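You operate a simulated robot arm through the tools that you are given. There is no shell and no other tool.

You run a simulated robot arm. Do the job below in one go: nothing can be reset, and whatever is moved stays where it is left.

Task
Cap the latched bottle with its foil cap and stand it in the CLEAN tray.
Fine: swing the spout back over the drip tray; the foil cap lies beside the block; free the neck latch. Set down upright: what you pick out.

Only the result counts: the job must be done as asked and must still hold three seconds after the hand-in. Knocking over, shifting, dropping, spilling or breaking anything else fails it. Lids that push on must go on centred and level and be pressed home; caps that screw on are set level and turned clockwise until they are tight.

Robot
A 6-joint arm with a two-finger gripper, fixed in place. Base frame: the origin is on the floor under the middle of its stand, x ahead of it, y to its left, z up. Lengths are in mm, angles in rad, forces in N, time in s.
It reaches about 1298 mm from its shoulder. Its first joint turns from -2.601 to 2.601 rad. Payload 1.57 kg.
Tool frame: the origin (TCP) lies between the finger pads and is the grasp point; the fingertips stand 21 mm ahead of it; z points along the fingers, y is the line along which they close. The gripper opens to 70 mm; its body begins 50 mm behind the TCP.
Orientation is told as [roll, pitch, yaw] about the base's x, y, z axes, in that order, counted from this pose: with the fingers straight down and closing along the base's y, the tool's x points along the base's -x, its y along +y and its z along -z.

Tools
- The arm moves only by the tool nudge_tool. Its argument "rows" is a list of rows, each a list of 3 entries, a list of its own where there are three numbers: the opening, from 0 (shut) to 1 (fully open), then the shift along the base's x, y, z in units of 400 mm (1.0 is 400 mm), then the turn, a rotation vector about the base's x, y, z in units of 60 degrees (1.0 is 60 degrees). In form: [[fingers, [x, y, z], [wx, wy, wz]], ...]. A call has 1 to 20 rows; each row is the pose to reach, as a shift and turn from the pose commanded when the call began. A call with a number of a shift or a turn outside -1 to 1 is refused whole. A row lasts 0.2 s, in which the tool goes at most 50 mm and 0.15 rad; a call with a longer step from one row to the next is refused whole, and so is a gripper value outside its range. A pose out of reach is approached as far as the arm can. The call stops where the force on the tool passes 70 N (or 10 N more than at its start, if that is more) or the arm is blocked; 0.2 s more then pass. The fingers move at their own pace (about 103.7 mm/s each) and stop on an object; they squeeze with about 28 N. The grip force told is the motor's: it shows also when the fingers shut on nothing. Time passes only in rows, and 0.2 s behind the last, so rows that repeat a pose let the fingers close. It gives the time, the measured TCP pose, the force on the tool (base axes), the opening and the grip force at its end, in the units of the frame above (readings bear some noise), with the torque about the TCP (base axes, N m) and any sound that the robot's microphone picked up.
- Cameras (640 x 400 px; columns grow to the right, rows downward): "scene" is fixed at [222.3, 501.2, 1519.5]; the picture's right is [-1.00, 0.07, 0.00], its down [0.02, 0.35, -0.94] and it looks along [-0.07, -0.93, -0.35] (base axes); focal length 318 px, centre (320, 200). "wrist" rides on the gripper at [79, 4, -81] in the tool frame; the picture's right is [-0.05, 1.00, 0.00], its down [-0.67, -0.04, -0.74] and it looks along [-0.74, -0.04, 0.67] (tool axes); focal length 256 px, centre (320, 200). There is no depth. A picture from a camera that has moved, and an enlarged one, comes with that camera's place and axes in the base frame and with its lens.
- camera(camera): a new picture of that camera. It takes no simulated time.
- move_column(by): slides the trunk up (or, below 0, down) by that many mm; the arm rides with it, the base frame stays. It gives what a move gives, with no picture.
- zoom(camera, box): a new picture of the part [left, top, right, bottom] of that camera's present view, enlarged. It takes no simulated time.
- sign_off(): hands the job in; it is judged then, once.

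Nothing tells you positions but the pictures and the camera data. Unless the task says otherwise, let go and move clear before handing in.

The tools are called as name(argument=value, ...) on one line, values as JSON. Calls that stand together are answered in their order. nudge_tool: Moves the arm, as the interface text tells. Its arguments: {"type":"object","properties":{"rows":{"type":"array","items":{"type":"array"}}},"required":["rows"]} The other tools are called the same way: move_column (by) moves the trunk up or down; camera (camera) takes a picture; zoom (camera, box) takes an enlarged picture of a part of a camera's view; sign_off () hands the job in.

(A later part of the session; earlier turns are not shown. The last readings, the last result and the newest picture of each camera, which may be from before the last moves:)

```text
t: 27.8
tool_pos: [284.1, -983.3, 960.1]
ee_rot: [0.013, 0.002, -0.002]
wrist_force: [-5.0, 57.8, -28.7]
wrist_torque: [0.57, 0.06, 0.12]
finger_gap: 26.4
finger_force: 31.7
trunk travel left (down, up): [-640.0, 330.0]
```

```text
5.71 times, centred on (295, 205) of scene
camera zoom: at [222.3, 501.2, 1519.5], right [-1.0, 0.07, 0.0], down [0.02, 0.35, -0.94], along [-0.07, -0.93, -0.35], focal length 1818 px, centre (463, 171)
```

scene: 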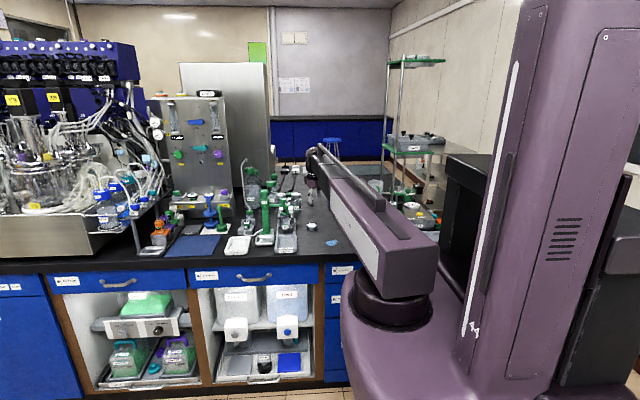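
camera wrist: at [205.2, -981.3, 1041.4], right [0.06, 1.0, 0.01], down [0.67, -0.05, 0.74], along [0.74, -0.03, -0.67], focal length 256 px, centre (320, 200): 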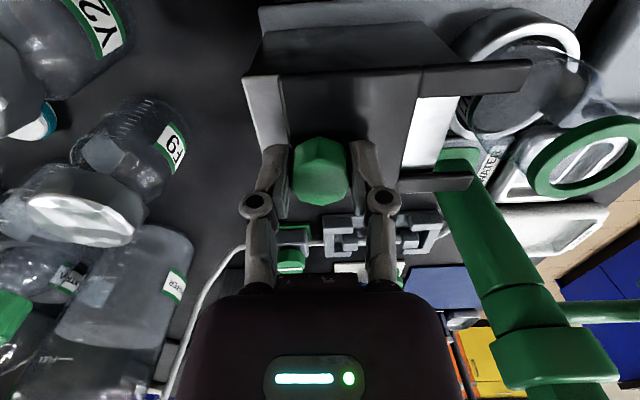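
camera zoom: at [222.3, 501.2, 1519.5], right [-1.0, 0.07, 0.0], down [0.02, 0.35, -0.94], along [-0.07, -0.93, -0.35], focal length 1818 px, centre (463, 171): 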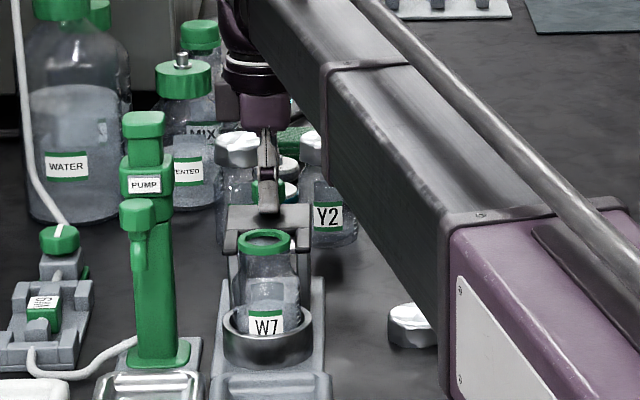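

The latch stopped after 50 mm, with its fork behind the neck. I'll relax the push, release the knob and rise clear.

nudge_tool(rows=[[0, [0, 0.01, 0], [0, 0, 0]], [0, [0, 0.02, 0], [0, 0, 0]], [0.5, [0, 0.02, 0], [0, 0, 0]], [0.5, [0, 0.02, 0], [0, 0, 0]], [0.5, [0, 0.02, 0], [0, 0, 0]]])

move_column(by=100)

camera(camera="wrist")

zoom(camera="wrist", box=[240, 0, 480, 150])

```text
t: 29.0
tool_pos: [283.2, -983.6, 959.5]
ee_rot: [0.002, 0.001, -0.003]
wrist_force: [0.2, -0.4, -0.3]
wrist_torque: [0.02, 0.0, 0.02]
finger_gap: 35.1
finger_force: 0.1
trunk travel left (down, up): [-640.0, 330.0]
```

```text
t: 30.3
tool_pos: [283.5, -983.3, 1058.4]
ee_rot: [0.001, -0.001, -0.004]
wrist_force: [-0.1, 0.0, 0.6]
wrist_torque: [0.01, 0.0, -0.01]
finger_gap: 34.9
finger_force: 0.0
trunk travel left (down, up): [-740.0, 230.0]
```

```text
taken
camera wrist: at [204.7, -979.9, 1140.0], right [0.06, 1.0, 0.0], down [0.67, -0.04, 0.74], along [0.74, -0.04, -0.67], focal length 256 px, centre (320, 200)
```

wrist: 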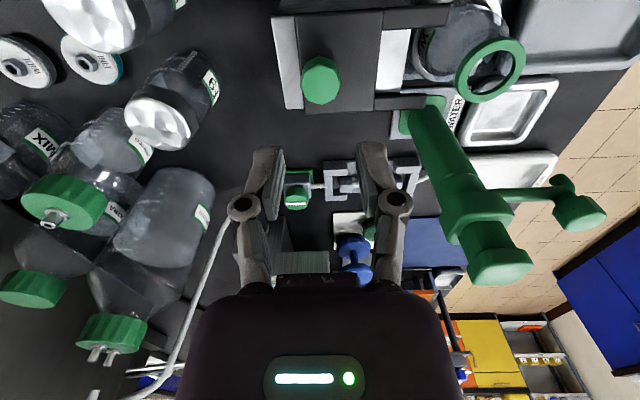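

```text
2.67 times, centred on (360, 75) of wrist
camera zoom: at [204.7, -979.9, 1140.0], right [0.06, 1.0, 0.0], down [0.67, -0.04, 0.74], along [0.74, -0.04, -0.67], focal length 683 px, centre (213, 533)
```

zoom: 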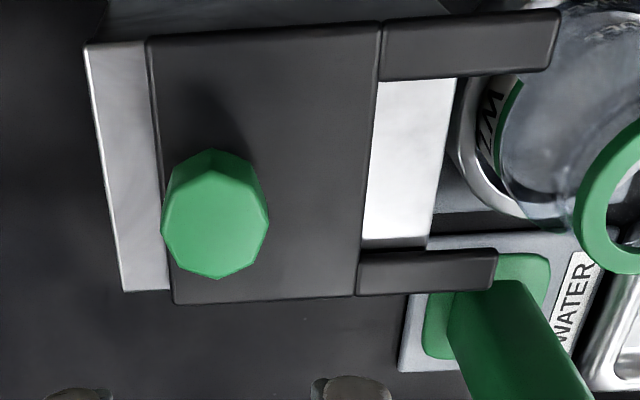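

The latch is fully back, with the fork tips at y = -895 and the neck free. Next is the foil cap near (160, -904). I'll move above it with open fingers and look.

nudge_tool(rows=[[0.6, [-0.1, 0.065, 0], [0, 0, 0]], [0.8, [-0.2, 0.13, 0], [0, 0, 0]], [1, [-0.295, 0.1975, 0], [0, 0, 0]], [1, [-0.295, 0.1975, 0], [0, 0, 0]]])

move_column(by=-90)

camera(camera="wrist")

zoom(camera="scene", box=[280, 180, 340, 250])

```text
t: 31.3
tool_pos: [168.0, -905.3, 1058.2]
ee_rot: [-0.002, 0.0, -0.004]
wrist_force: [-1.1, -0.4, -0.7]
wrist_torque: [0.01, 0.0, 0.01]
finger_gap: 69.8
finger_force: 0.1
trunk travel left (down, up): [-740.0, 230.0]
```

```text
t: 32.6
tool_pos: [168.3, -903.6, 969.1]
ee_rot: [-0.001, 0.001, -0.004]
wrist_force: [0.6, 0.1, 0.2]
wrist_torque: [0.03, 0.04, 0.01]
finger_gap: 69.9
finger_force: 0.1
trunk travel left (down, up): [-650.0, 320.0]
```

```text
taken
camera wrist: at [89.7, -900.9, 1050.2], right [0.06, 1.0, 0.0], down [0.67, -0.04, 0.74], along [0.74, -0.04, -0.67], focal length 256 px, centre (320, 200)
```

wrist: 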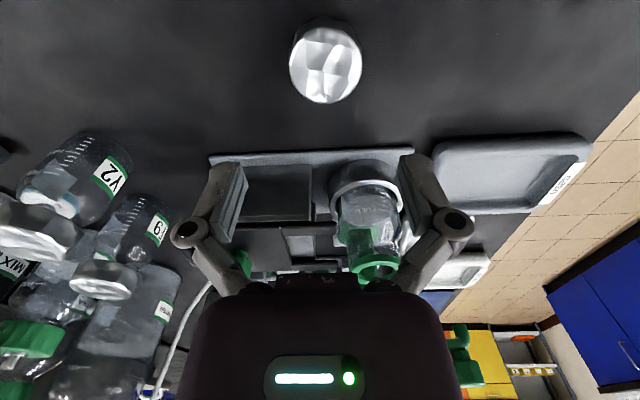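

```text
5.71 times, centred on (310, 215) of scene
camera zoom: at [222.3, 501.2, 1519.5], right [-1.0, 0.07, 0.0], down [0.02, 0.35, -0.94], along [-0.07, -0.93, -0.35], focal length 1818 px, centre (377, 114)
```

zoom: 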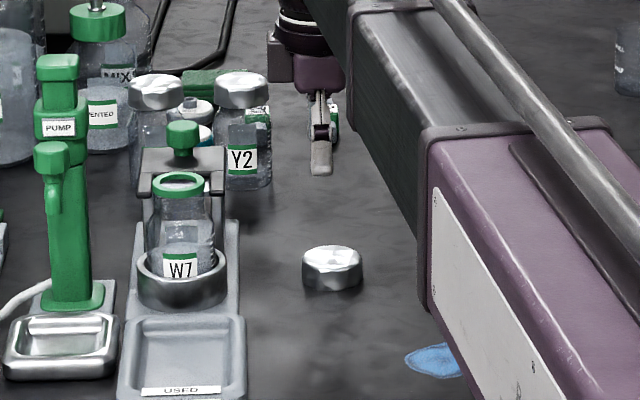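

The foil cap's top is near (157.4, -900.8, 865), with the table at about z = 844. I'll centre over it and lower in stages.

nudge_tool(rows=[[1, [-0.0278, 0.0098, 0], [0, 0, 0]], [1, [-0.0278, 0.0098, 0], [0, 0, 0]]])

move_column(by=-65)

camera(camera="wrist")

zoom(camera="scene", box=[290, 200, 340, 250])

```text
t: 33.2
tool_pos: [157.7, -900.9, 969.0]
ee_rot: [0.0, -0.001, -0.004]
wrist_force: [0.5, -0.5, 0.1]
wrist_torque: [-0.01, -0.01, -0.05]
finger_gap: 70.0
finger_force: 0.1
trunk travel left (down, up): [-650.0, 320.0]
```

```text
t: 34.2
tool_pos: [157.1, -900.2, 903.2]
ee_rot: [0.0, 0.0, -0.003]
wrist_force: [-0.5, 0.2, 0.3]
wrist_torque: [0.06, 0.03, -0.01]
finger_gap: 69.8
finger_force: 0.1
trunk travel left (down, up): [-585.0, 385.0]
```

```text
taken
camera wrist: at [78.6, -897.5, 985.1], right [0.06, 1.0, 0.0], down [0.67, -0.04, 0.74], along [0.74, -0.04, -0.67], focal length 256 px, centre (320, 200)
```

wrist: 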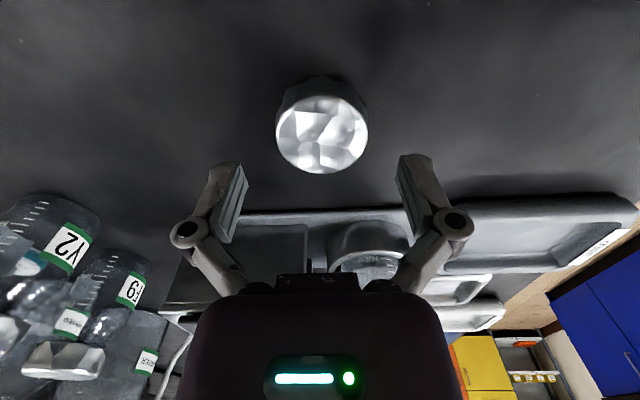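

```text
8.00 times, centred on (315, 225) of scene
camera zoom: at [222.3, 501.2, 1519.5], right [-1.0, 0.07, 0.0], down [0.02, 0.35, -0.94], along [-0.07, -0.93, -0.35], focal length 2545 px, centre (360, 0)
```

zoom: 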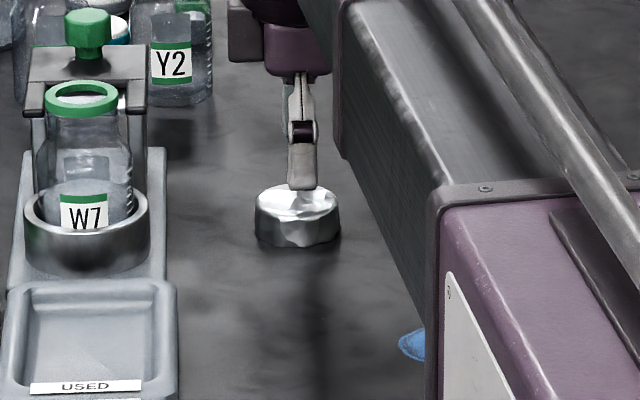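

Alignment looks good. I'll lower in two more stages and check the fingertip height against the table.

move_column(by=-30)

camera(camera="wrist")

zoom(camera="scene", box=[290, 200, 340, 250])

zoom(camera="wrist", box=[200, 100, 440, 250])

```text
t: 35.0
tool_pos: [158.2, -900.1, 874.4]
ee_rot: [0.0, 0.001, -0.003]
wrist_force: [0.5, 0.3, 0.1]
wrist_torque: [-0.01, -0.04, 0.0]
finger_gap: 70.0
finger_force: 0.1
trunk travel left (down, up): [-555.0, 415.0]
```

```text
taken
camera wrist: at [78.6, -897.5, 955.1], right [0.06, 1.0, 0.0], down [0.67, -0.04, 0.74], along [0.74, -0.04, -0.67], focal length 256 px, centre (320, 200)
```

wrist: 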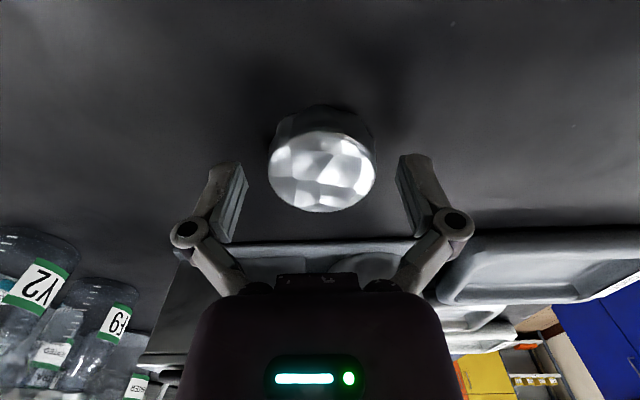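

```text
8.00 times, centred on (315, 225) of scene
camera zoom: at [222.3, 501.2, 1519.5], right [-1.0, 0.07, 0.0], down [0.02, 0.35, -0.94], along [-0.07, -0.93, -0.35], focal length 2545 px, centre (360, 0)
```

zoom: 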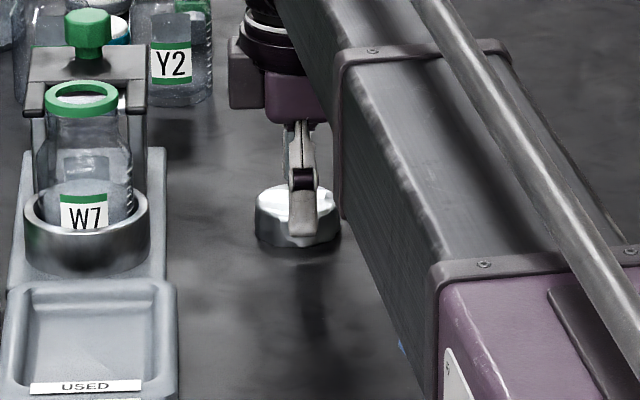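

```text
2.67 times, centred on (320, 175) of wrist
camera zoom: at [78.6, -897.5, 955.1], right [0.06, 1.0, 0.0], down [0.67, -0.04, 0.74], along [0.74, -0.04, -0.67], focal length 683 px, centre (320, 267)
```

zoom: 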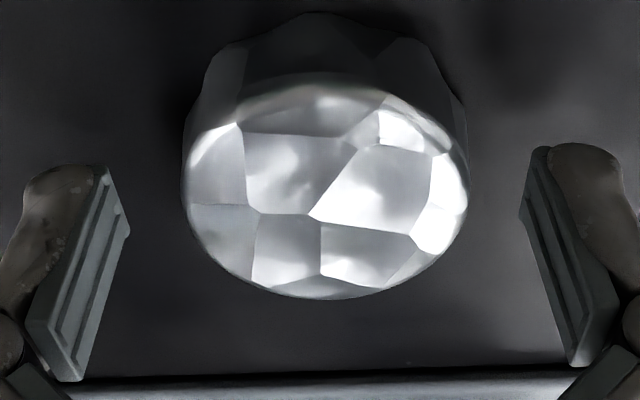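

move_column(by=-5)

nudge_tool(rows=[[0.5, [0, 0, 0], [0, 0, 0]], [0, [0, 0, 0], [0, 0, 0]], [0, [0, 0, 0], [0, 0, 0]], [0, [0, 0, 0], [0, 0, 0]]])

camera(camera="wrist")

```text
t: 35.5
tool_pos: [158.3, -900.9, 869.8]
ee_rot: [0.0, -0.001, -0.003]
wrist_force: [0.1, 0.3, -0.4]
wrist_torque: [-0.01, 0.05, -0.01]
finger_gap: 70.0
finger_force: 0.0
trunk travel left (down, up): [-550.0, 420.0]
```

```text
t: 36.5
tool_pos: [157.4, -901.2, 869.6]
ee_rot: [0.0, 0.001, -0.003]
wrist_force: [0.6, -0.3, 4.9]
wrist_torque: [0.02, -0.01, 0.01]
finger_gap: 50.7
finger_force: 28.1
trunk travel left (down, up): [-550.0, 420.0]
```

```text
taken
camera wrist: at [78.6, -897.3, 950.4], right [0.06, 1.0, 0.0], down [0.67, -0.04, 0.75], along [0.74, -0.04, -0.67], focal length 256 px, centre (320, 200)
```

wrist: 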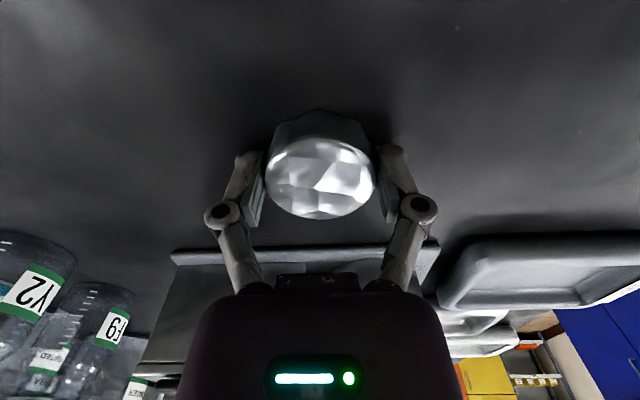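

The cap is held at 50.7 mm. I'll lift it well above the bottle mouth height.

move_column(by=140)

camera(camera="wrist")

zoom(camera="scene", box=[270, 170, 340, 240])

```text
t: 38.2
tool_pos: [156.6, -901.2, 1008.1]
ee_rot: [0.0, 0.002, -0.004]
wrist_force: [-0.1, 0.1, -0.3]
wrist_torque: [0.01, -0.01, -0.04]
finger_gap: 50.6
finger_force: 27.6
trunk travel left (down, up): [-690.0, 280.0]
```

```text
taken
camera wrist: at [78.5, -897.6, 1090.0], right [0.06, 1.0, 0.0], down [0.67, -0.04, 0.74], along [0.74, -0.04, -0.67], focal length 256 px, centre (320, 200)
```

wrist: 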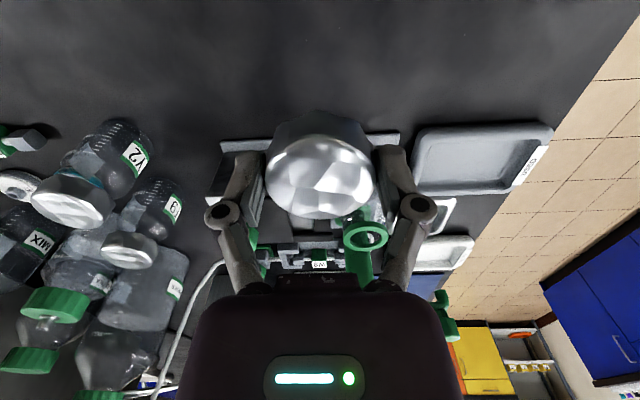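

```text
5.71 times, centred on (305, 205) of scene
camera zoom: at [222.3, 501.2, 1519.5], right [-1.0, 0.07, 0.0], down [0.02, 0.35, -0.94], along [-0.07, -0.93, -0.35], focal length 1818 px, centre (406, 171)
```

zoom: 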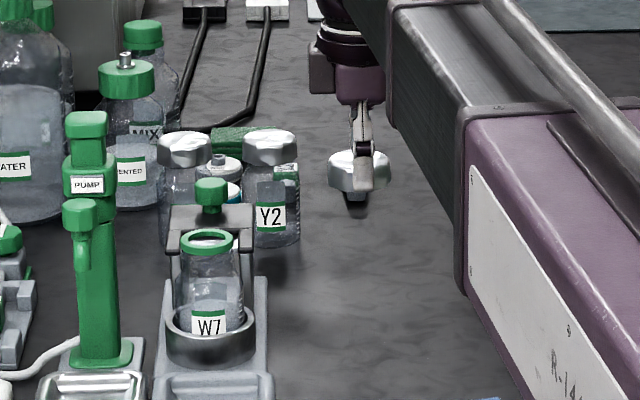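

zoom(camera="wrist", box=[220, 90, 420, 240])

zoom(camera="scene", box=[295, 175, 325, 215])

```text
2.67 times, centred on (320, 165) of wrist
camera zoom: at [78.5, -897.6, 1090.0], right [0.06, 1.0, 0.0], down [0.67, -0.04, 0.74], along [0.74, -0.04, -0.67], focal length 683 px, centre (320, 293)
```

zoom: 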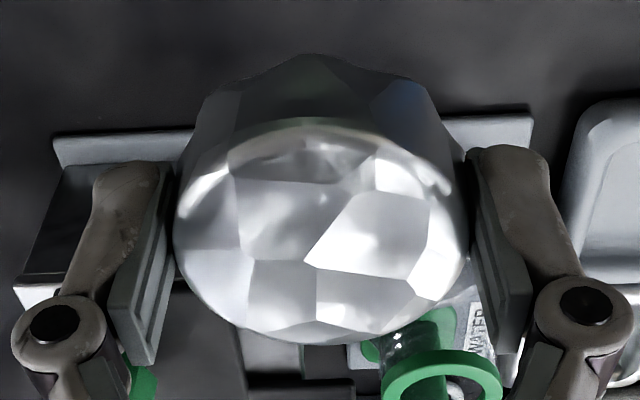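

```text
10.00 times, centred on (310, 195) of scene
camera zoom: at [222.3, 501.2, 1519.5], right [-1.0, 0.07, 0.0], down [0.02, 0.35, -0.94], along [-0.07, -0.93, -0.35], focal length 3182 px, centre (420, 250)
```

zoom: 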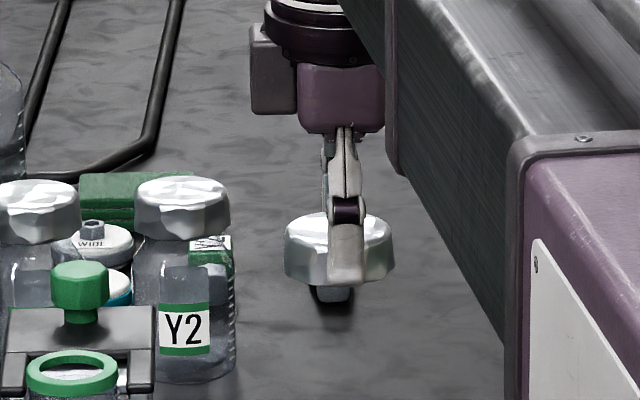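

The cap is held level, sitting about 1.7 mm toward +x in the fingers. I'll carry it above the mouth and compare the two in both cameras.

nudge_tool(rows=[[0, [0.08, 0.02, 0], [0, 0, 0]], [0, [0.16, 0.045, 0], [0, 0, 0]], [0, [0.24, 0.07, 0], [0, 0, 0]], [0, [0.29, 0.08, 0], [0, 0, 0]], [0, [0.314, 0.085, 0], [0, 0, 0]], [0, [0.314, 0.085, 0], [0, 0, 0]]])

camera(camera="wrist")

zoom(camera="wrist", box=[220, 90, 420, 240])

zoom(camera="scene", box=[270, 185, 310, 225])

```text
t: 39.6
tool_pos: [283.3, -867.1, 1008.1]
ee_rot: [0.001, -0.001, -0.004]
wrist_force: [0.1, 0.3, -0.3]
wrist_torque: [0.03, 0.03, 0.0]
finger_gap: 50.4
finger_force: 27.8
trunk travel left (down, up): [-690.0, 280.0]
```

```text
taken
camera wrist: at [204.2, -864.6, 1090.1], right [0.06, 1.0, 0.0], down [0.67, -0.04, 0.74], along [0.74, -0.04, -0.67], focal length 256 px, centre (320, 200)
```

wrist: 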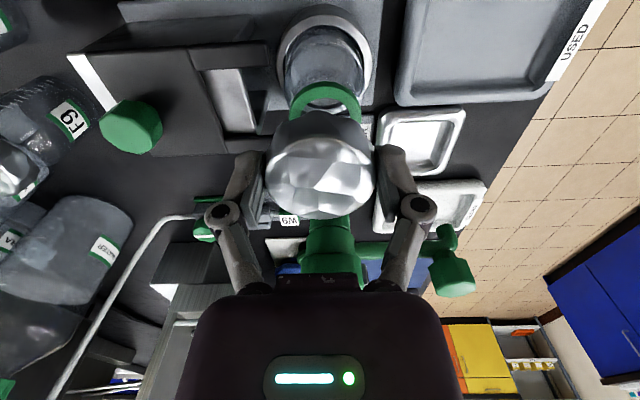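

```text
2.67 times, centred on (320, 165) of wrist
camera zoom: at [204.2, -864.6, 1090.1], right [0.06, 1.0, 0.0], down [0.67, -0.04, 0.74], along [0.74, -0.04, -0.67], focal length 683 px, centre (320, 293)
```

zoom: 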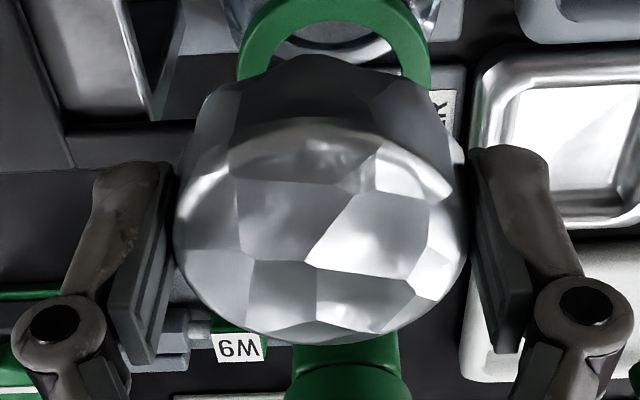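

```text
10.00 times, centred on (290, 205) of scene
camera zoom: at [222.3, 501.2, 1519.5], right [-1.0, 0.07, 0.0], down [0.02, 0.35, -0.94], along [-0.07, -0.93, -0.35], focal length 3182 px, centre (620, 150)
```

zoom: 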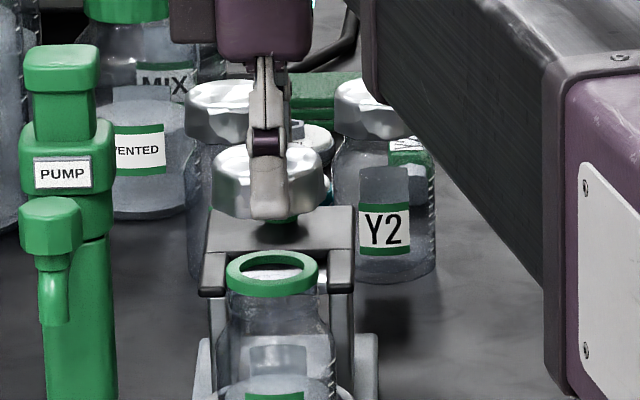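

In x the cap is aligned within 0.5 mm. In y it needs about 2.7 mm toward +y. I'll correct that, lower 20 mm and check again.

nudge_tool(rows=[[0, [0, 0.0067, 0], [0, 0, 0]], [0, [0, 0.0067, 0], [0, 0, 0]]])

move_column(by=-20)

zoom(camera="wrist", box=[220, 90, 420, 240])

zoom(camera="scene", box=[270, 185, 310, 225])

```text
t: 40.2
tool_pos: [283.7, -864.4, 1008.7]
ee_rot: [-0.001, 0.0, -0.002]
wrist_force: [0.1, 0.8, -0.2]
wrist_torque: [-0.03, 0.01, 0.05]
finger_gap: 50.4
finger_force: 28.3
trunk travel left (down, up): [-690.0, 280.0]
```

```text
t: 40.8
tool_pos: [284.4, -865.2, 989.5]
ee_rot: [0.0, 0.0, -0.003]
wrist_force: [-0.5, 0.2, -0.7]
wrist_torque: [-0.01, -0.01, -0.02]
finger_gap: 50.4
finger_force: 28.3
trunk travel left (down, up): [-670.0, 300.0]
```

```text
2.67 times, centred on (320, 165) of wrist
camera zoom: at [204.8, -861.9, 1070.1], right [0.06, 1.0, 0.0], down [0.67, -0.04, 0.74], along [0.74, -0.04, -0.67], focal length 683 px, centre (320, 293)
```

zoom: 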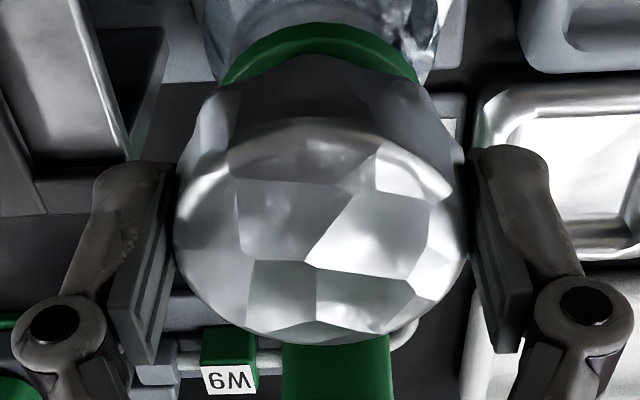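

```text
10.00 times, centred on (290, 205) of scene
camera zoom: at [222.3, 501.2, 1519.5], right [-1.0, 0.07, 0.0], down [0.02, 0.35, -0.94], along [-0.07, -0.93, -0.35], focal length 3182 px, centre (620, 150)
```

zoom: 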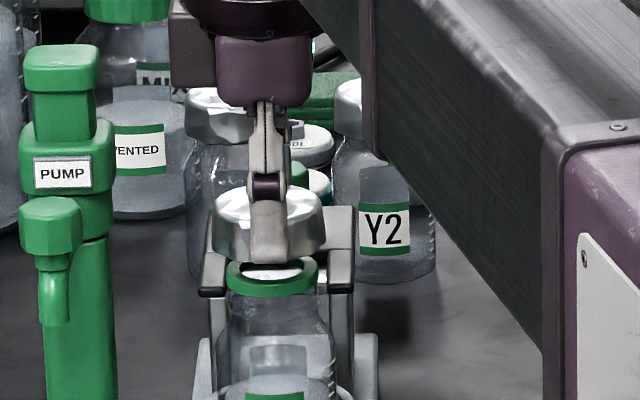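

y is now aligned, and x needs about 0.8 mm toward -x. I'll trim it and lower in small steps, watching the force.

nudge_tool(rows=[[0, [-0.002, 0, 0], [0, 0, 0]], [0, [-0.002, 0, 0], [0, 0, 0]]])

move_column(by=-8)

zoom(camera="wrist", box=[220, 90, 420, 240])

zoom(camera="scene", box=[270, 185, 310, 225])

```text
t: 41.4
tool_pos: [283.7, -864.9, 989.1]
ee_rot: [0.001, 0.0, -0.006]
wrist_force: [-0.2, 0.2, 0.2]
wrist_torque: [-0.01, 0.03, 0.0]
finger_gap: 50.2
finger_force: 28.0
trunk travel left (down, up): [-670.0, 300.0]
```

```text
t: 42.0
tool_pos: [282.8, -864.7, 981.0]
ee_rot: [-0.001, 0.001, -0.004]
wrist_force: [-0.2, 0.6, -0.3]
wrist_torque: [0.0, -0.01, 0.0]
finger_gap: 50.5
finger_force: 27.8
trunk travel left (down, up): [-662.0, 308.0]
```

```text
2.67 times, centred on (320, 165) of wrist
camera zoom: at [204.6, -861.5, 1062.1], right [0.06, 1.0, 0.0], down [0.67, -0.04, 0.74], along [0.74, -0.04, -0.67], focal length 683 px, centre (320, 293)
```

zoom: 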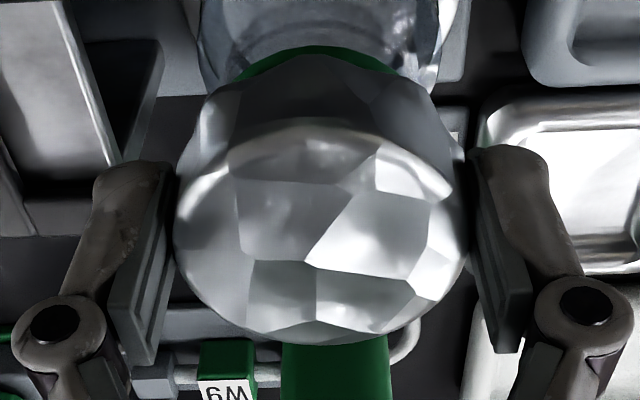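

```text
10.00 times, centred on (290, 205) of scene
camera zoom: at [222.3, 501.2, 1519.5], right [-1.0, 0.07, 0.0], down [0.02, 0.35, -0.94], along [-0.07, -0.93, -0.35], focal length 3182 px, centre (620, 150)
```

zoom: 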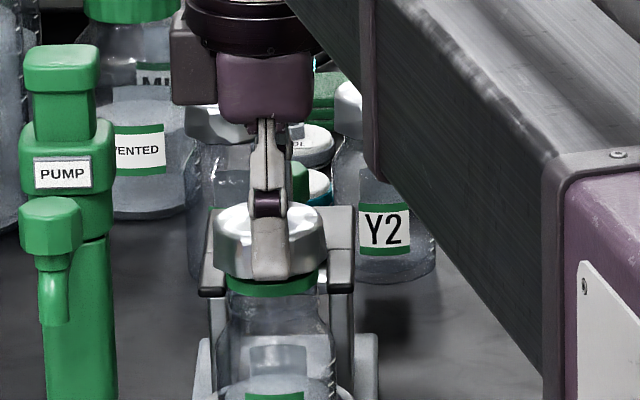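

nudge_tool(rows=[[0, [-0.0022, 0, 0], [0, 0, 0]], [0, [-0.0022, 0, 0], [0, 0, 0]]])

move_column(by=-4)

zoom(camera="scene", box=[275, 190, 305, 220])

zoom(camera="wrist", box=[220, 90, 420, 240])

```text
t: 42.6
tool_pos: [282.3, -865.5, 980.8]
ee_rot: [0.0, -0.001, -0.005]
wrist_force: [-0.2, -0.4, -0.2]
wrist_torque: [0.03, -0.02, 0.01]
finger_gap: 50.5
finger_force: 27.8
trunk travel left (down, up): [-662.0, 308.0]
```

```text
t: 43.1
tool_pos: [281.5, -864.2, 976.9]
ee_rot: [-0.001, 0.0, -0.003]
wrist_force: [0.2, 0.4, -0.5]
wrist_torque: [-0.02, 0.0, 0.01]
finger_gap: 50.2
finger_force: 27.8
trunk travel left (down, up): [-658.0, 312.0]
```

```text
13.33 times, centred on (290, 205) of scene
camera zoom: at [222.3, 501.2, 1519.5], right [-1.0, 0.07, 0.0], down [0.02, 0.35, -0.94], along [-0.07, -0.93, -0.35], focal length 4242 px, centre (720, 133)
```

zoom: 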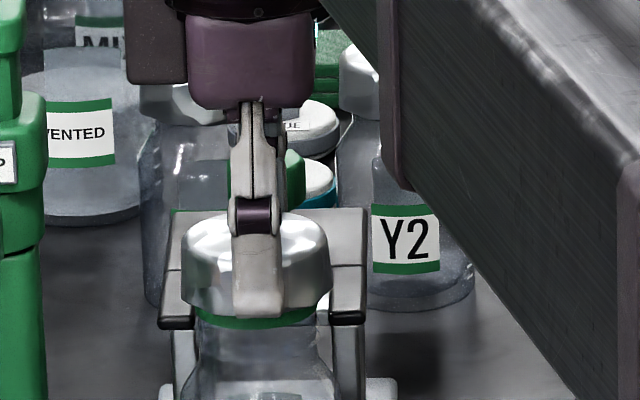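

```text
2.67 times, centred on (320, 165) of wrist
camera zoom: at [203.5, -861.6, 1058.1], right [0.06, 1.0, 0.0], down [0.67, -0.04, 0.74], along [0.74, -0.04, -0.67], focal length 683 px, centre (320, 293)
```

zoom: 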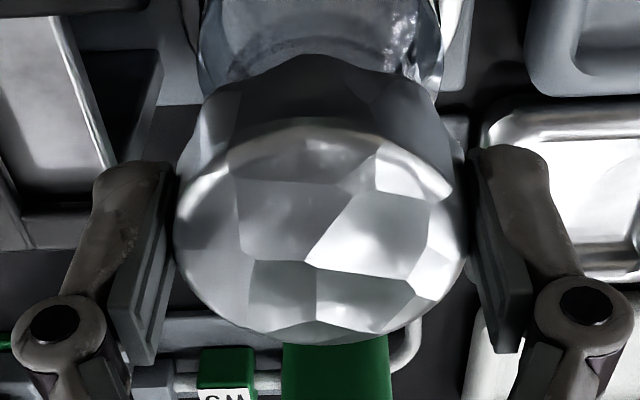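

nudge_tool(rows=[[0, [0.0014, 0, 0], [0, 0, 0]], [0, [0.0014, 0, 0], [0, 0, 0]]])

move_column(by=-4)

zoom(camera="scene", box=[275, 190, 305, 220])

```text
t: 43.7
tool_pos: [283.6, -864.2, 977.8]
ee_rot: [-0.001, 0.0, -0.004]
wrist_force: [-0.8, 0.5, 0.6]
wrist_torque: [0.01, -0.02, 0.01]
finger_gap: 50.4
finger_force: 28.5
trunk travel left (down, up): [-658.0, 312.0]
```

```text
t: 44.3
tool_pos: [283.6, -865.2, 972.4]
ee_rot: [0.0, -0.001, -0.004]
wrist_force: [-0.4, -0.5, 0.4]
wrist_torque: [0.0, -0.02, 0.0]
finger_gap: 50.5
finger_force: 28.1
trunk travel left (down, up): [-654.0, 316.0]
```

```text
13.33 times, centred on (290, 205) of scene
camera zoom: at [222.3, 501.2, 1519.5], right [-1.0, 0.07, 0.0], down [0.02, 0.35, -0.94], along [-0.07, -0.93, -0.35], focal length 4242 px, centre (720, 133)
```

zoom: 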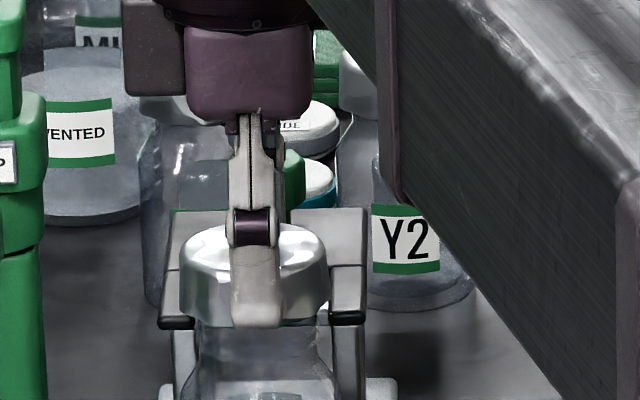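

The cap is centred and slipping over the collar with no side force. I'll continue down in small steps.

move_column(by=-5)

move_column(by=-4)

```text
t: 44.8
tool_pos: [282.9, -864.7, 967.8]
ee_rot: [0.001, 0.0, -0.003]
wrist_force: [-0.1, -0.3, -0.4]
wrist_torque: [-0.01, 0.02, 0.05]
finger_gap: 50.2
finger_force: 27.5
trunk travel left (down, up): [-649.0, 321.0]
```

```text
t: 45.3
tool_pos: [283.5, -864.2, 964.8]
ee_rot: [-0.002, 0.0, -0.004]
wrist_force: [-0.2, 0.5, -0.2]
wrist_torque: [-0.03, 0.01, 0.02]
finger_gap: 50.4
finger_force: 28.3
trunk travel left (down, up): [-645.0, 325.0]
```

zoom(camera="scene", box=[275, 190, 305, 220])

zoom(camera="wrist", box=[200, 30, 440, 240])

```text
13.33 times, centred on (290, 205) of scene
camera zoom: at [222.3, 501.2, 1519.5], right [-1.0, 0.07, 0.0], down [0.02, 0.35, -0.94], along [-0.07, -0.93, -0.35], focal length 4242 px, centre (720, 133)
```

zoom: 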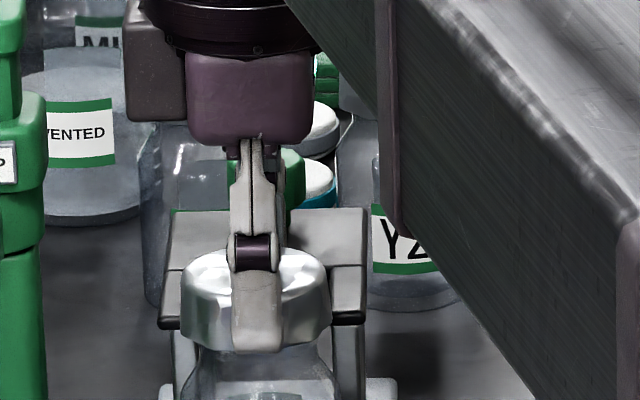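

```text
1.90 times, centred on (320, 135) of wrist
camera zoom: at [204.2, -861.3, 1045.1], right [0.06, 1.0, 0.0], down [0.67, -0.04, 0.74], along [0.74, -0.04, -0.67], focal length 488 px, centre (320, 324)
```

zoom: 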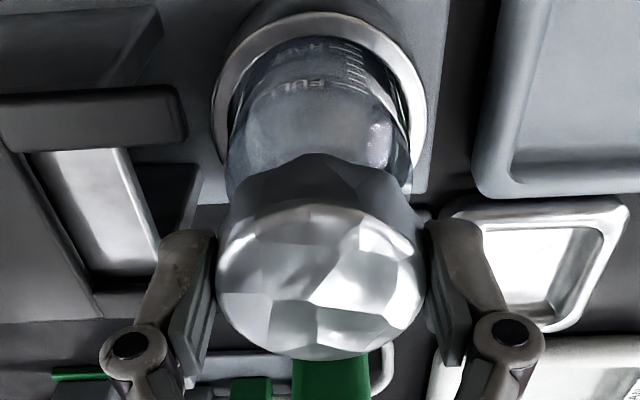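

move_column(by=-4)

move_column(by=-3)

```text
t: 45.9
tool_pos: [283.8, -864.2, 960.1]
ee_rot: [-0.001, 0.0, -0.004]
wrist_force: [-0.4, 0.4, 0.1]
wrist_torque: [0.03, 0.01, 0.04]
finger_gap: 50.5
finger_force: 27.9
trunk travel left (down, up): [-641.0, 329.0]
```

```text
t: 46.4
tool_pos: [282.8, -863.7, 958.7]
ee_rot: [-0.005, 0.0, -0.002]
wrist_force: [0.2, -8.4, 23.1]
wrist_torque: [-0.28, -0.12, -0.06]
finger_gap: 50.7
finger_force: 28.3
trunk travel left (down, up): [-638.0, 332.0]
heard: snap
```

I heard a snap at a downward force of about 23 N, probably the cap seating. I'll check it in both cameras.

zoom(camera="scene", box=[275, 190, 305, 220])

zoom(camera="wrist", box=[200, 30, 440, 240])

```text
13.33 times, centred on (290, 205) of scene
camera zoom: at [222.3, 501.2, 1519.5], right [-1.0, 0.07, 0.0], down [0.02, 0.35, -0.94], along [-0.07, -0.93, -0.35], focal length 4242 px, centre (720, 133)
```

zoom: 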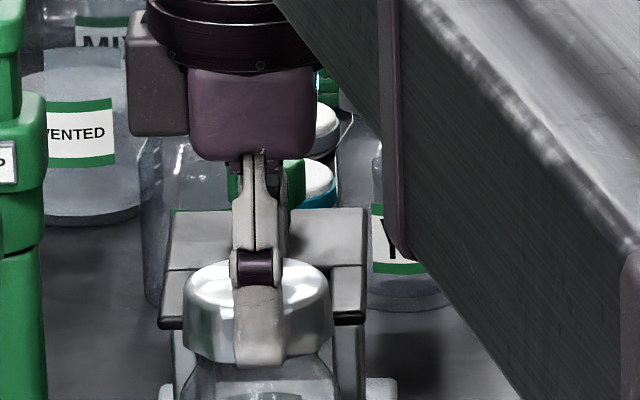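

```text
1.90 times, centred on (320, 135) of wrist
camera zoom: at [203.6, -860.8, 1039.8], right [0.06, 1.0, 0.0], down [0.67, -0.04, 0.75], along [0.74, -0.04, -0.67], focal length 488 px, centre (320, 324)
```

zoom: 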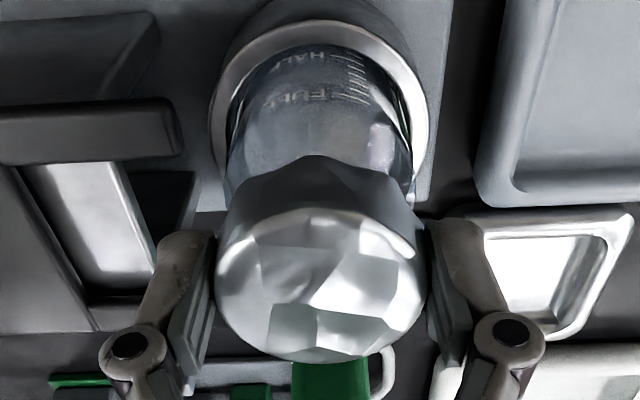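

move_column(by=-2)

```text
t: 46.9
tool_pos: [282.9, -863.8, 956.2]
ee_rot: [-0.002, 0.0, -0.004]
wrist_force: [0.1, -8.0, 22.8]
wrist_torque: [-0.25, -0.02, 0.02]
finger_gap: 50.6
finger_force: 27.8
trunk travel left (down, up): [-636.0, 334.0]
```

zoom(camera="wrist", box=[200, 30, 440, 240])

zoom(camera="scene", box=[275, 190, 305, 220])

```text
1.90 times, centred on (320, 135) of wrist
camera zoom: at [203.6, -860.4, 1037.3], right [0.06, 1.0, 0.0], down [0.67, -0.04, 0.75], along [0.74, -0.04, -0.67], focal length 488 px, centre (320, 324)
```

zoom: 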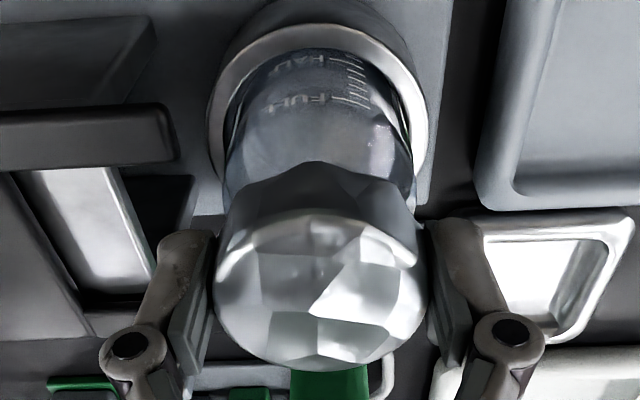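

```text
13.33 times, centred on (290, 205) of scene
camera zoom: at [222.3, 501.2, 1519.5], right [-1.0, 0.07, 0.0], down [0.02, 0.35, -0.94], along [-0.07, -0.93, -0.35], focal length 4242 px, centre (720, 133)
```

zoom: 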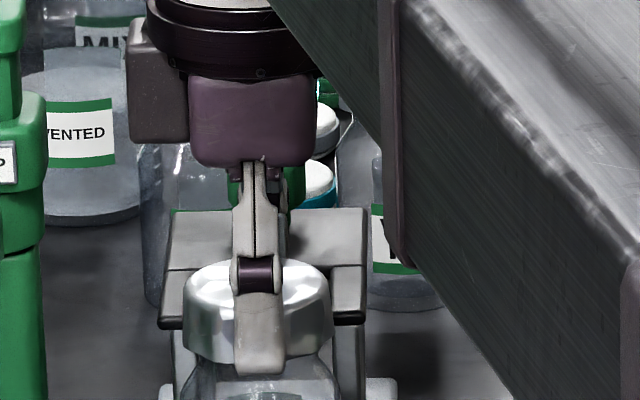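

The fingers now slip on the cap at about 23 N while it stays put, so it appears seated. To be sure it is home, I'll release, rise, close the fingers and press straight down on its top.

nudge_tool(rows=[[0.9, [0, 0, 0], [0, 0, 0]], [0.9, [0, 0, 0], [0, 0, 0]], [0.9, [0, 0, 0], [0, 0, 0]]])

move_column(by=45)

camera(camera="wrist")

zoom(camera="scene", box=[275, 190, 305, 220])

```text
t: 47.7
tool_pos: [283.5, -864.5, 954.1]
ee_rot: [0.003, -0.001, -0.003]
wrist_force: [-0.2, -0.2, 0.8]
wrist_torque: [0.0, 0.03, 0.0]
finger_gap: 63.0
finger_force: 0.1
trunk travel left (down, up): [-636.0, 334.0]
```

```text
t: 48.6
tool_pos: [283.6, -865.8, 1000.1]
ee_rot: [0.001, 0.0, -0.003]
wrist_force: [0.0, -0.6, -0.5]
wrist_torque: [-0.01, 0.01, -0.02]
finger_gap: 63.0
finger_force: 0.1
trunk travel left (down, up): [-681.0, 289.0]
```

```text
taken
camera wrist: at [204.2, -861.5, 1081.0], right [0.06, 1.0, 0.0], down [0.67, -0.04, 0.74], along [0.74, -0.04, -0.67], focal length 256 px, centre (320, 200)
```

wrist: 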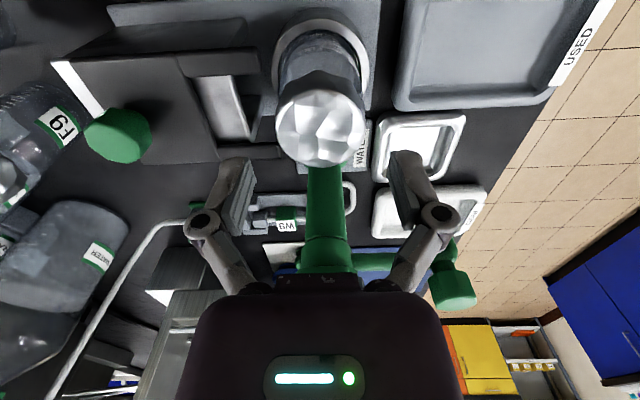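

```text
13.33 times, centred on (290, 205) of scene
camera zoom: at [222.3, 501.2, 1519.5], right [-1.0, 0.07, 0.0], down [0.02, 0.35, -0.94], along [-0.07, -0.93, -0.35], focal length 4242 px, centre (720, 133)
```

zoom: 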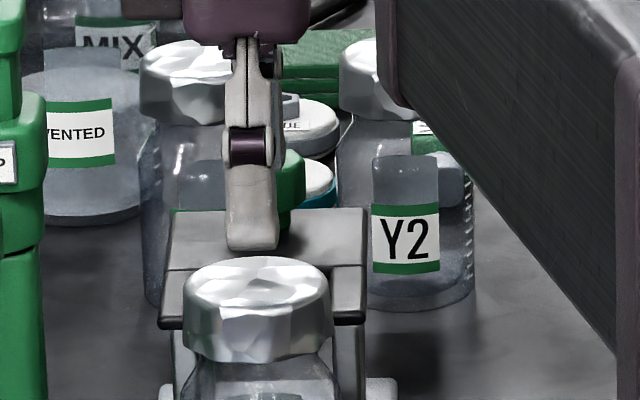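

The cap sits level and covers the collar, like the other capped bottles. I'll close the fingers and press down on its centre to confirm it is home.

nudge_tool(rows=[[0, [0.0008, -0.0015, 0], [0, 0, 0]], [0, [0.0008, -0.0015, 0], [0, 0, 0]], [0, [0.0008, -0.0015, 0], [0, 0, 0]], [0, [0.0008, -0.0015, 0], [0, 0, 0]]])

move_column(by=-18)

move_column(by=-3)

zoom(camera="scene", box=[275, 190, 305, 220])

```text
t: 49.6
tool_pos: [283.9, -865.2, 999.3]
ee_rot: [0.0, 0.0, -0.002]
wrist_force: [0.0, -0.8, -0.7]
wrist_torque: [0.01, 0.02, -0.01]
finger_gap: 0.1
finger_force: 28.5
trunk travel left (down, up): [-681.0, 289.0]
```

```text
t: 50.2
tool_pos: [283.6, -864.7, 981.8]
ee_rot: [0.001, -0.001, -0.003]
wrist_force: [0.5, 0.1, -0.6]
wrist_torque: [-0.04, 0.02, 0.02]
finger_gap: 0.0
finger_force: 27.5
trunk travel left (down, up): [-663.0, 307.0]
```

```text
t: 50.8
tool_pos: [283.5, -864.6, 979.3]
ee_rot: [-0.003, 0.002, -0.004]
wrist_force: [1.9, -2.9, 10.1]
wrist_torque: [-0.05, -0.01, -0.02]
finger_gap: 6.0
finger_force: 27.8
trunk travel left (down, up): [-660.0, 310.0]
```

```text
13.33 times, centred on (290, 205) of scene
camera zoom: at [222.3, 501.2, 1519.5], right [-1.0, 0.07, 0.0], down [0.02, 0.35, -0.94], along [-0.07, -0.93, -0.35], focal length 4242 px, centre (720, 133)
```

zoom: 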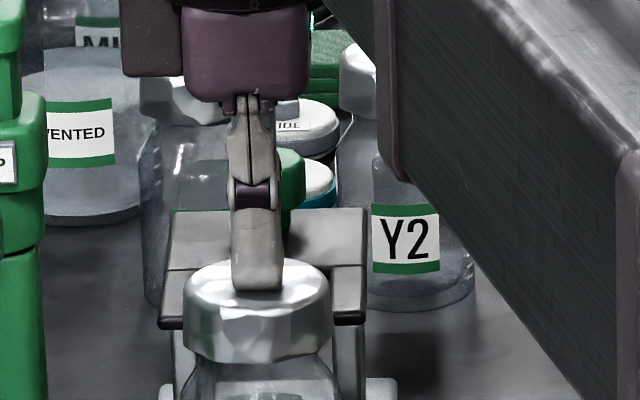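

move_column(by=-3)

zoom(camera="scene", box=[275, 190, 305, 220])

```text
t: 51.3
tool_pos: [282.6, -864.1, 979.4]
ee_rot: [-0.004, -0.002, -0.004]
wrist_force: [2.3, -8.9, 46.5]
wrist_torque: [-0.22, -0.04, -0.01]
finger_gap: 5.8
finger_force: 27.6
trunk travel left (down, up): [-657.0, 313.0]
```

```text
13.33 times, centred on (290, 205) of scene
camera zoom: at [222.3, 501.2, 1519.5], right [-1.0, 0.07, 0.0], down [0.02, 0.35, -0.94], along [-0.07, -0.93, -0.35], focal length 4242 px, centre (720, 133)
```

zoom: 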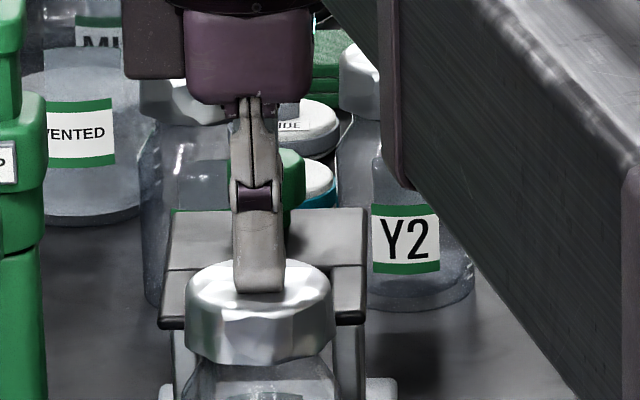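

The cap held against 46 N without moving, so it is pressed home. I'll rise, open, and turn to yaw -90 so the fingers can close along x on the bottle body.

move_column(by=65)

nudge_tool(rows=[[0.5, [0, 0, 0], [0, 0, -0.125]], [1, [0, 0, 0], [0, 0, -0.25]], [1, [0, 0, 0], [0, 0, -0.375]], [1, [0, 0, 0], [0, 0, -0.5]], [1, [0, 0, 0], [0, 0, -0.625]], [1, [0, 0, 0], [0, 0, -0.75]], [1, [0, 0, 0], [0, 0, -0.875]], [1, [0, 0, 0], [0, 0, -1.0]]])

nudge_tool(rows=[[1, [0, 0, 0], [0, 0, -0.125]], [1, [0, 0, 0], [0, 0, -0.25]], [1, [0, 0, 0], [0, 0, -0.375]], [1, [0, 0, 0], [0, 0, -0.497]], [1, [0, 0, 0], [0, 0, -0.497]]])

camera(camera="wrist")

zoom(camera="scene", box=[260, 180, 320, 240])

```text
t: 52.3
tool_pos: [283.4, -864.5, 1040.8]
ee_rot: [0.0, -0.002, -0.004]
wrist_force: [-0.1, -0.5, 0.6]
wrist_torque: [-0.01, 0.0, -0.02]
finger_gap: 0.0
finger_force: 28.3
trunk travel left (down, up): [-722.0, 248.0]
```

```text
t: 54.1
tool_pos: [283.3, -865.6, 1040.7]
ee_rot: [-0.001, -0.001, -1.053]
wrist_force: [0.0, -0.8, -0.3]
wrist_torque: [0.01, 0.0, 0.03]
finger_gap: 70.0
finger_force: 0.1
trunk travel left (down, up): [-722.0, 248.0]
```

```text
t: 55.3
tool_pos: [283.1, -864.8, 1040.8]
ee_rot: [-0.001, 0.001, -1.571]
wrist_force: [-0.2, 0.1, 0.3]
wrist_torque: [-0.04, -0.01, 0.01]
finger_gap: 70.1
finger_force: 0.0
trunk travel left (down, up): [-722.0, 248.0]
```

```text
taken
camera wrist: at [288.6, -787.3, 1122.1], right [1.0, -0.06, 0.0], down [-0.04, -0.67, 0.74], along [-0.04, -0.74, -0.67], focal length 256 px, centre (320, 200)
```

wrist: 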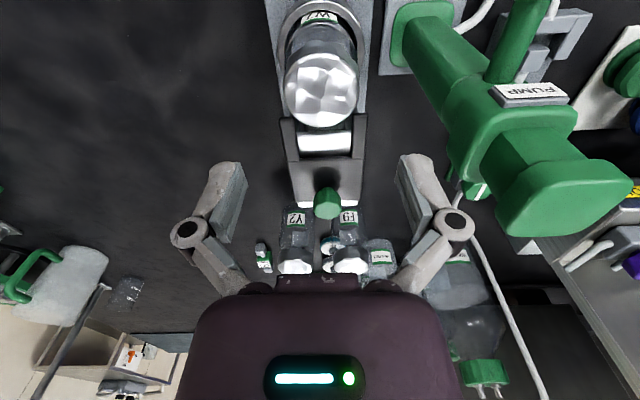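

```text
6.67 times, centred on (290, 210) of scene
camera zoom: at [222.3, 501.2, 1519.5], right [-1.0, 0.07, 0.0], down [0.02, 0.35, -0.94], along [-0.07, -0.93, -0.35], focal length 2121 px, centre (520, 133)
```

zoom: 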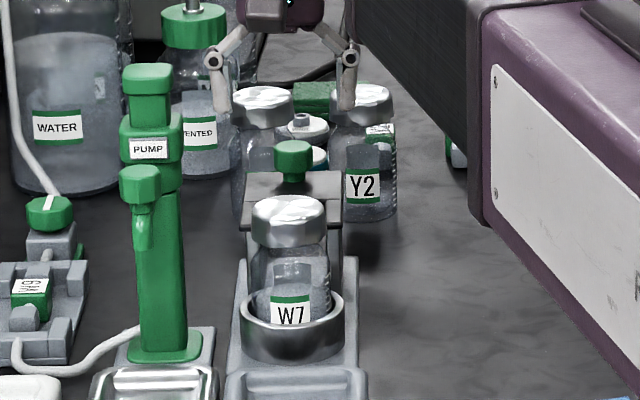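

The fingers are centred over the capped bottle in x and y. I'll lower in stages around it.

move_column(by=-75)

camera(camera="wrist")

zoom(camera="scene", box=[265, 185, 315, 235])

```text
t: 56.4
tool_pos: [283.6, -864.5, 965.6]
ee_rot: [0.0, 0.001, -1.571]
wrist_force: [-0.4, 1.2, -0.6]
wrist_torque: [-0.02, 0.0, -0.01]
finger_gap: 70.0
finger_force: 0.0
trunk travel left (down, up): [-647.0, 323.0]
```

```text
taken
camera wrist: at [288.5, -787.2, 1047.2], right [1.0, -0.05, 0.0], down [-0.04, -0.67, 0.74], along [-0.04, -0.74, -0.67], focal length 256 px, centre (320, 200)
```

wrist: 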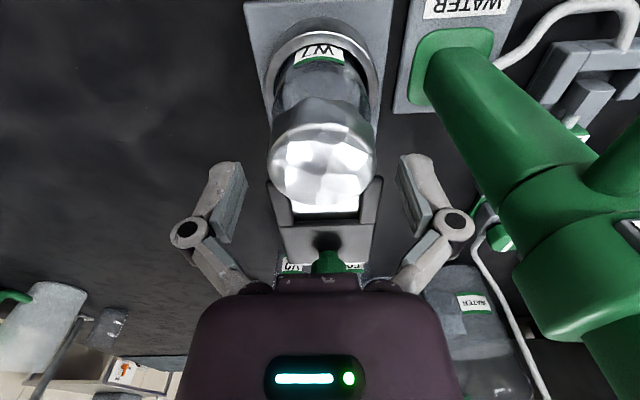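

```text
8.00 times, centred on (290, 210) of scene
camera zoom: at [222.3, 501.2, 1519.5], right [-1.0, 0.07, 0.0], down [0.02, 0.35, -0.94], along [-0.07, -0.93, -0.35], focal length 2545 px, centre (560, 120)
```

zoom: 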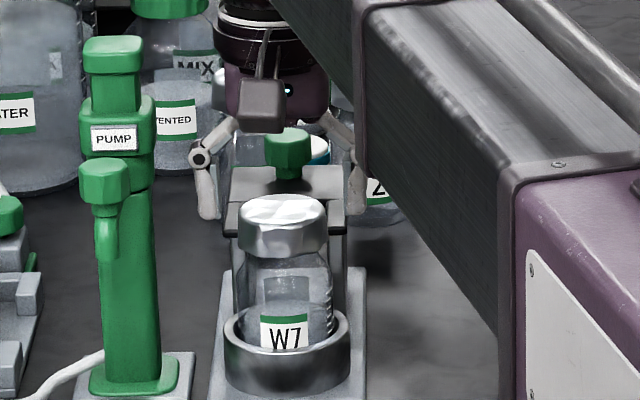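

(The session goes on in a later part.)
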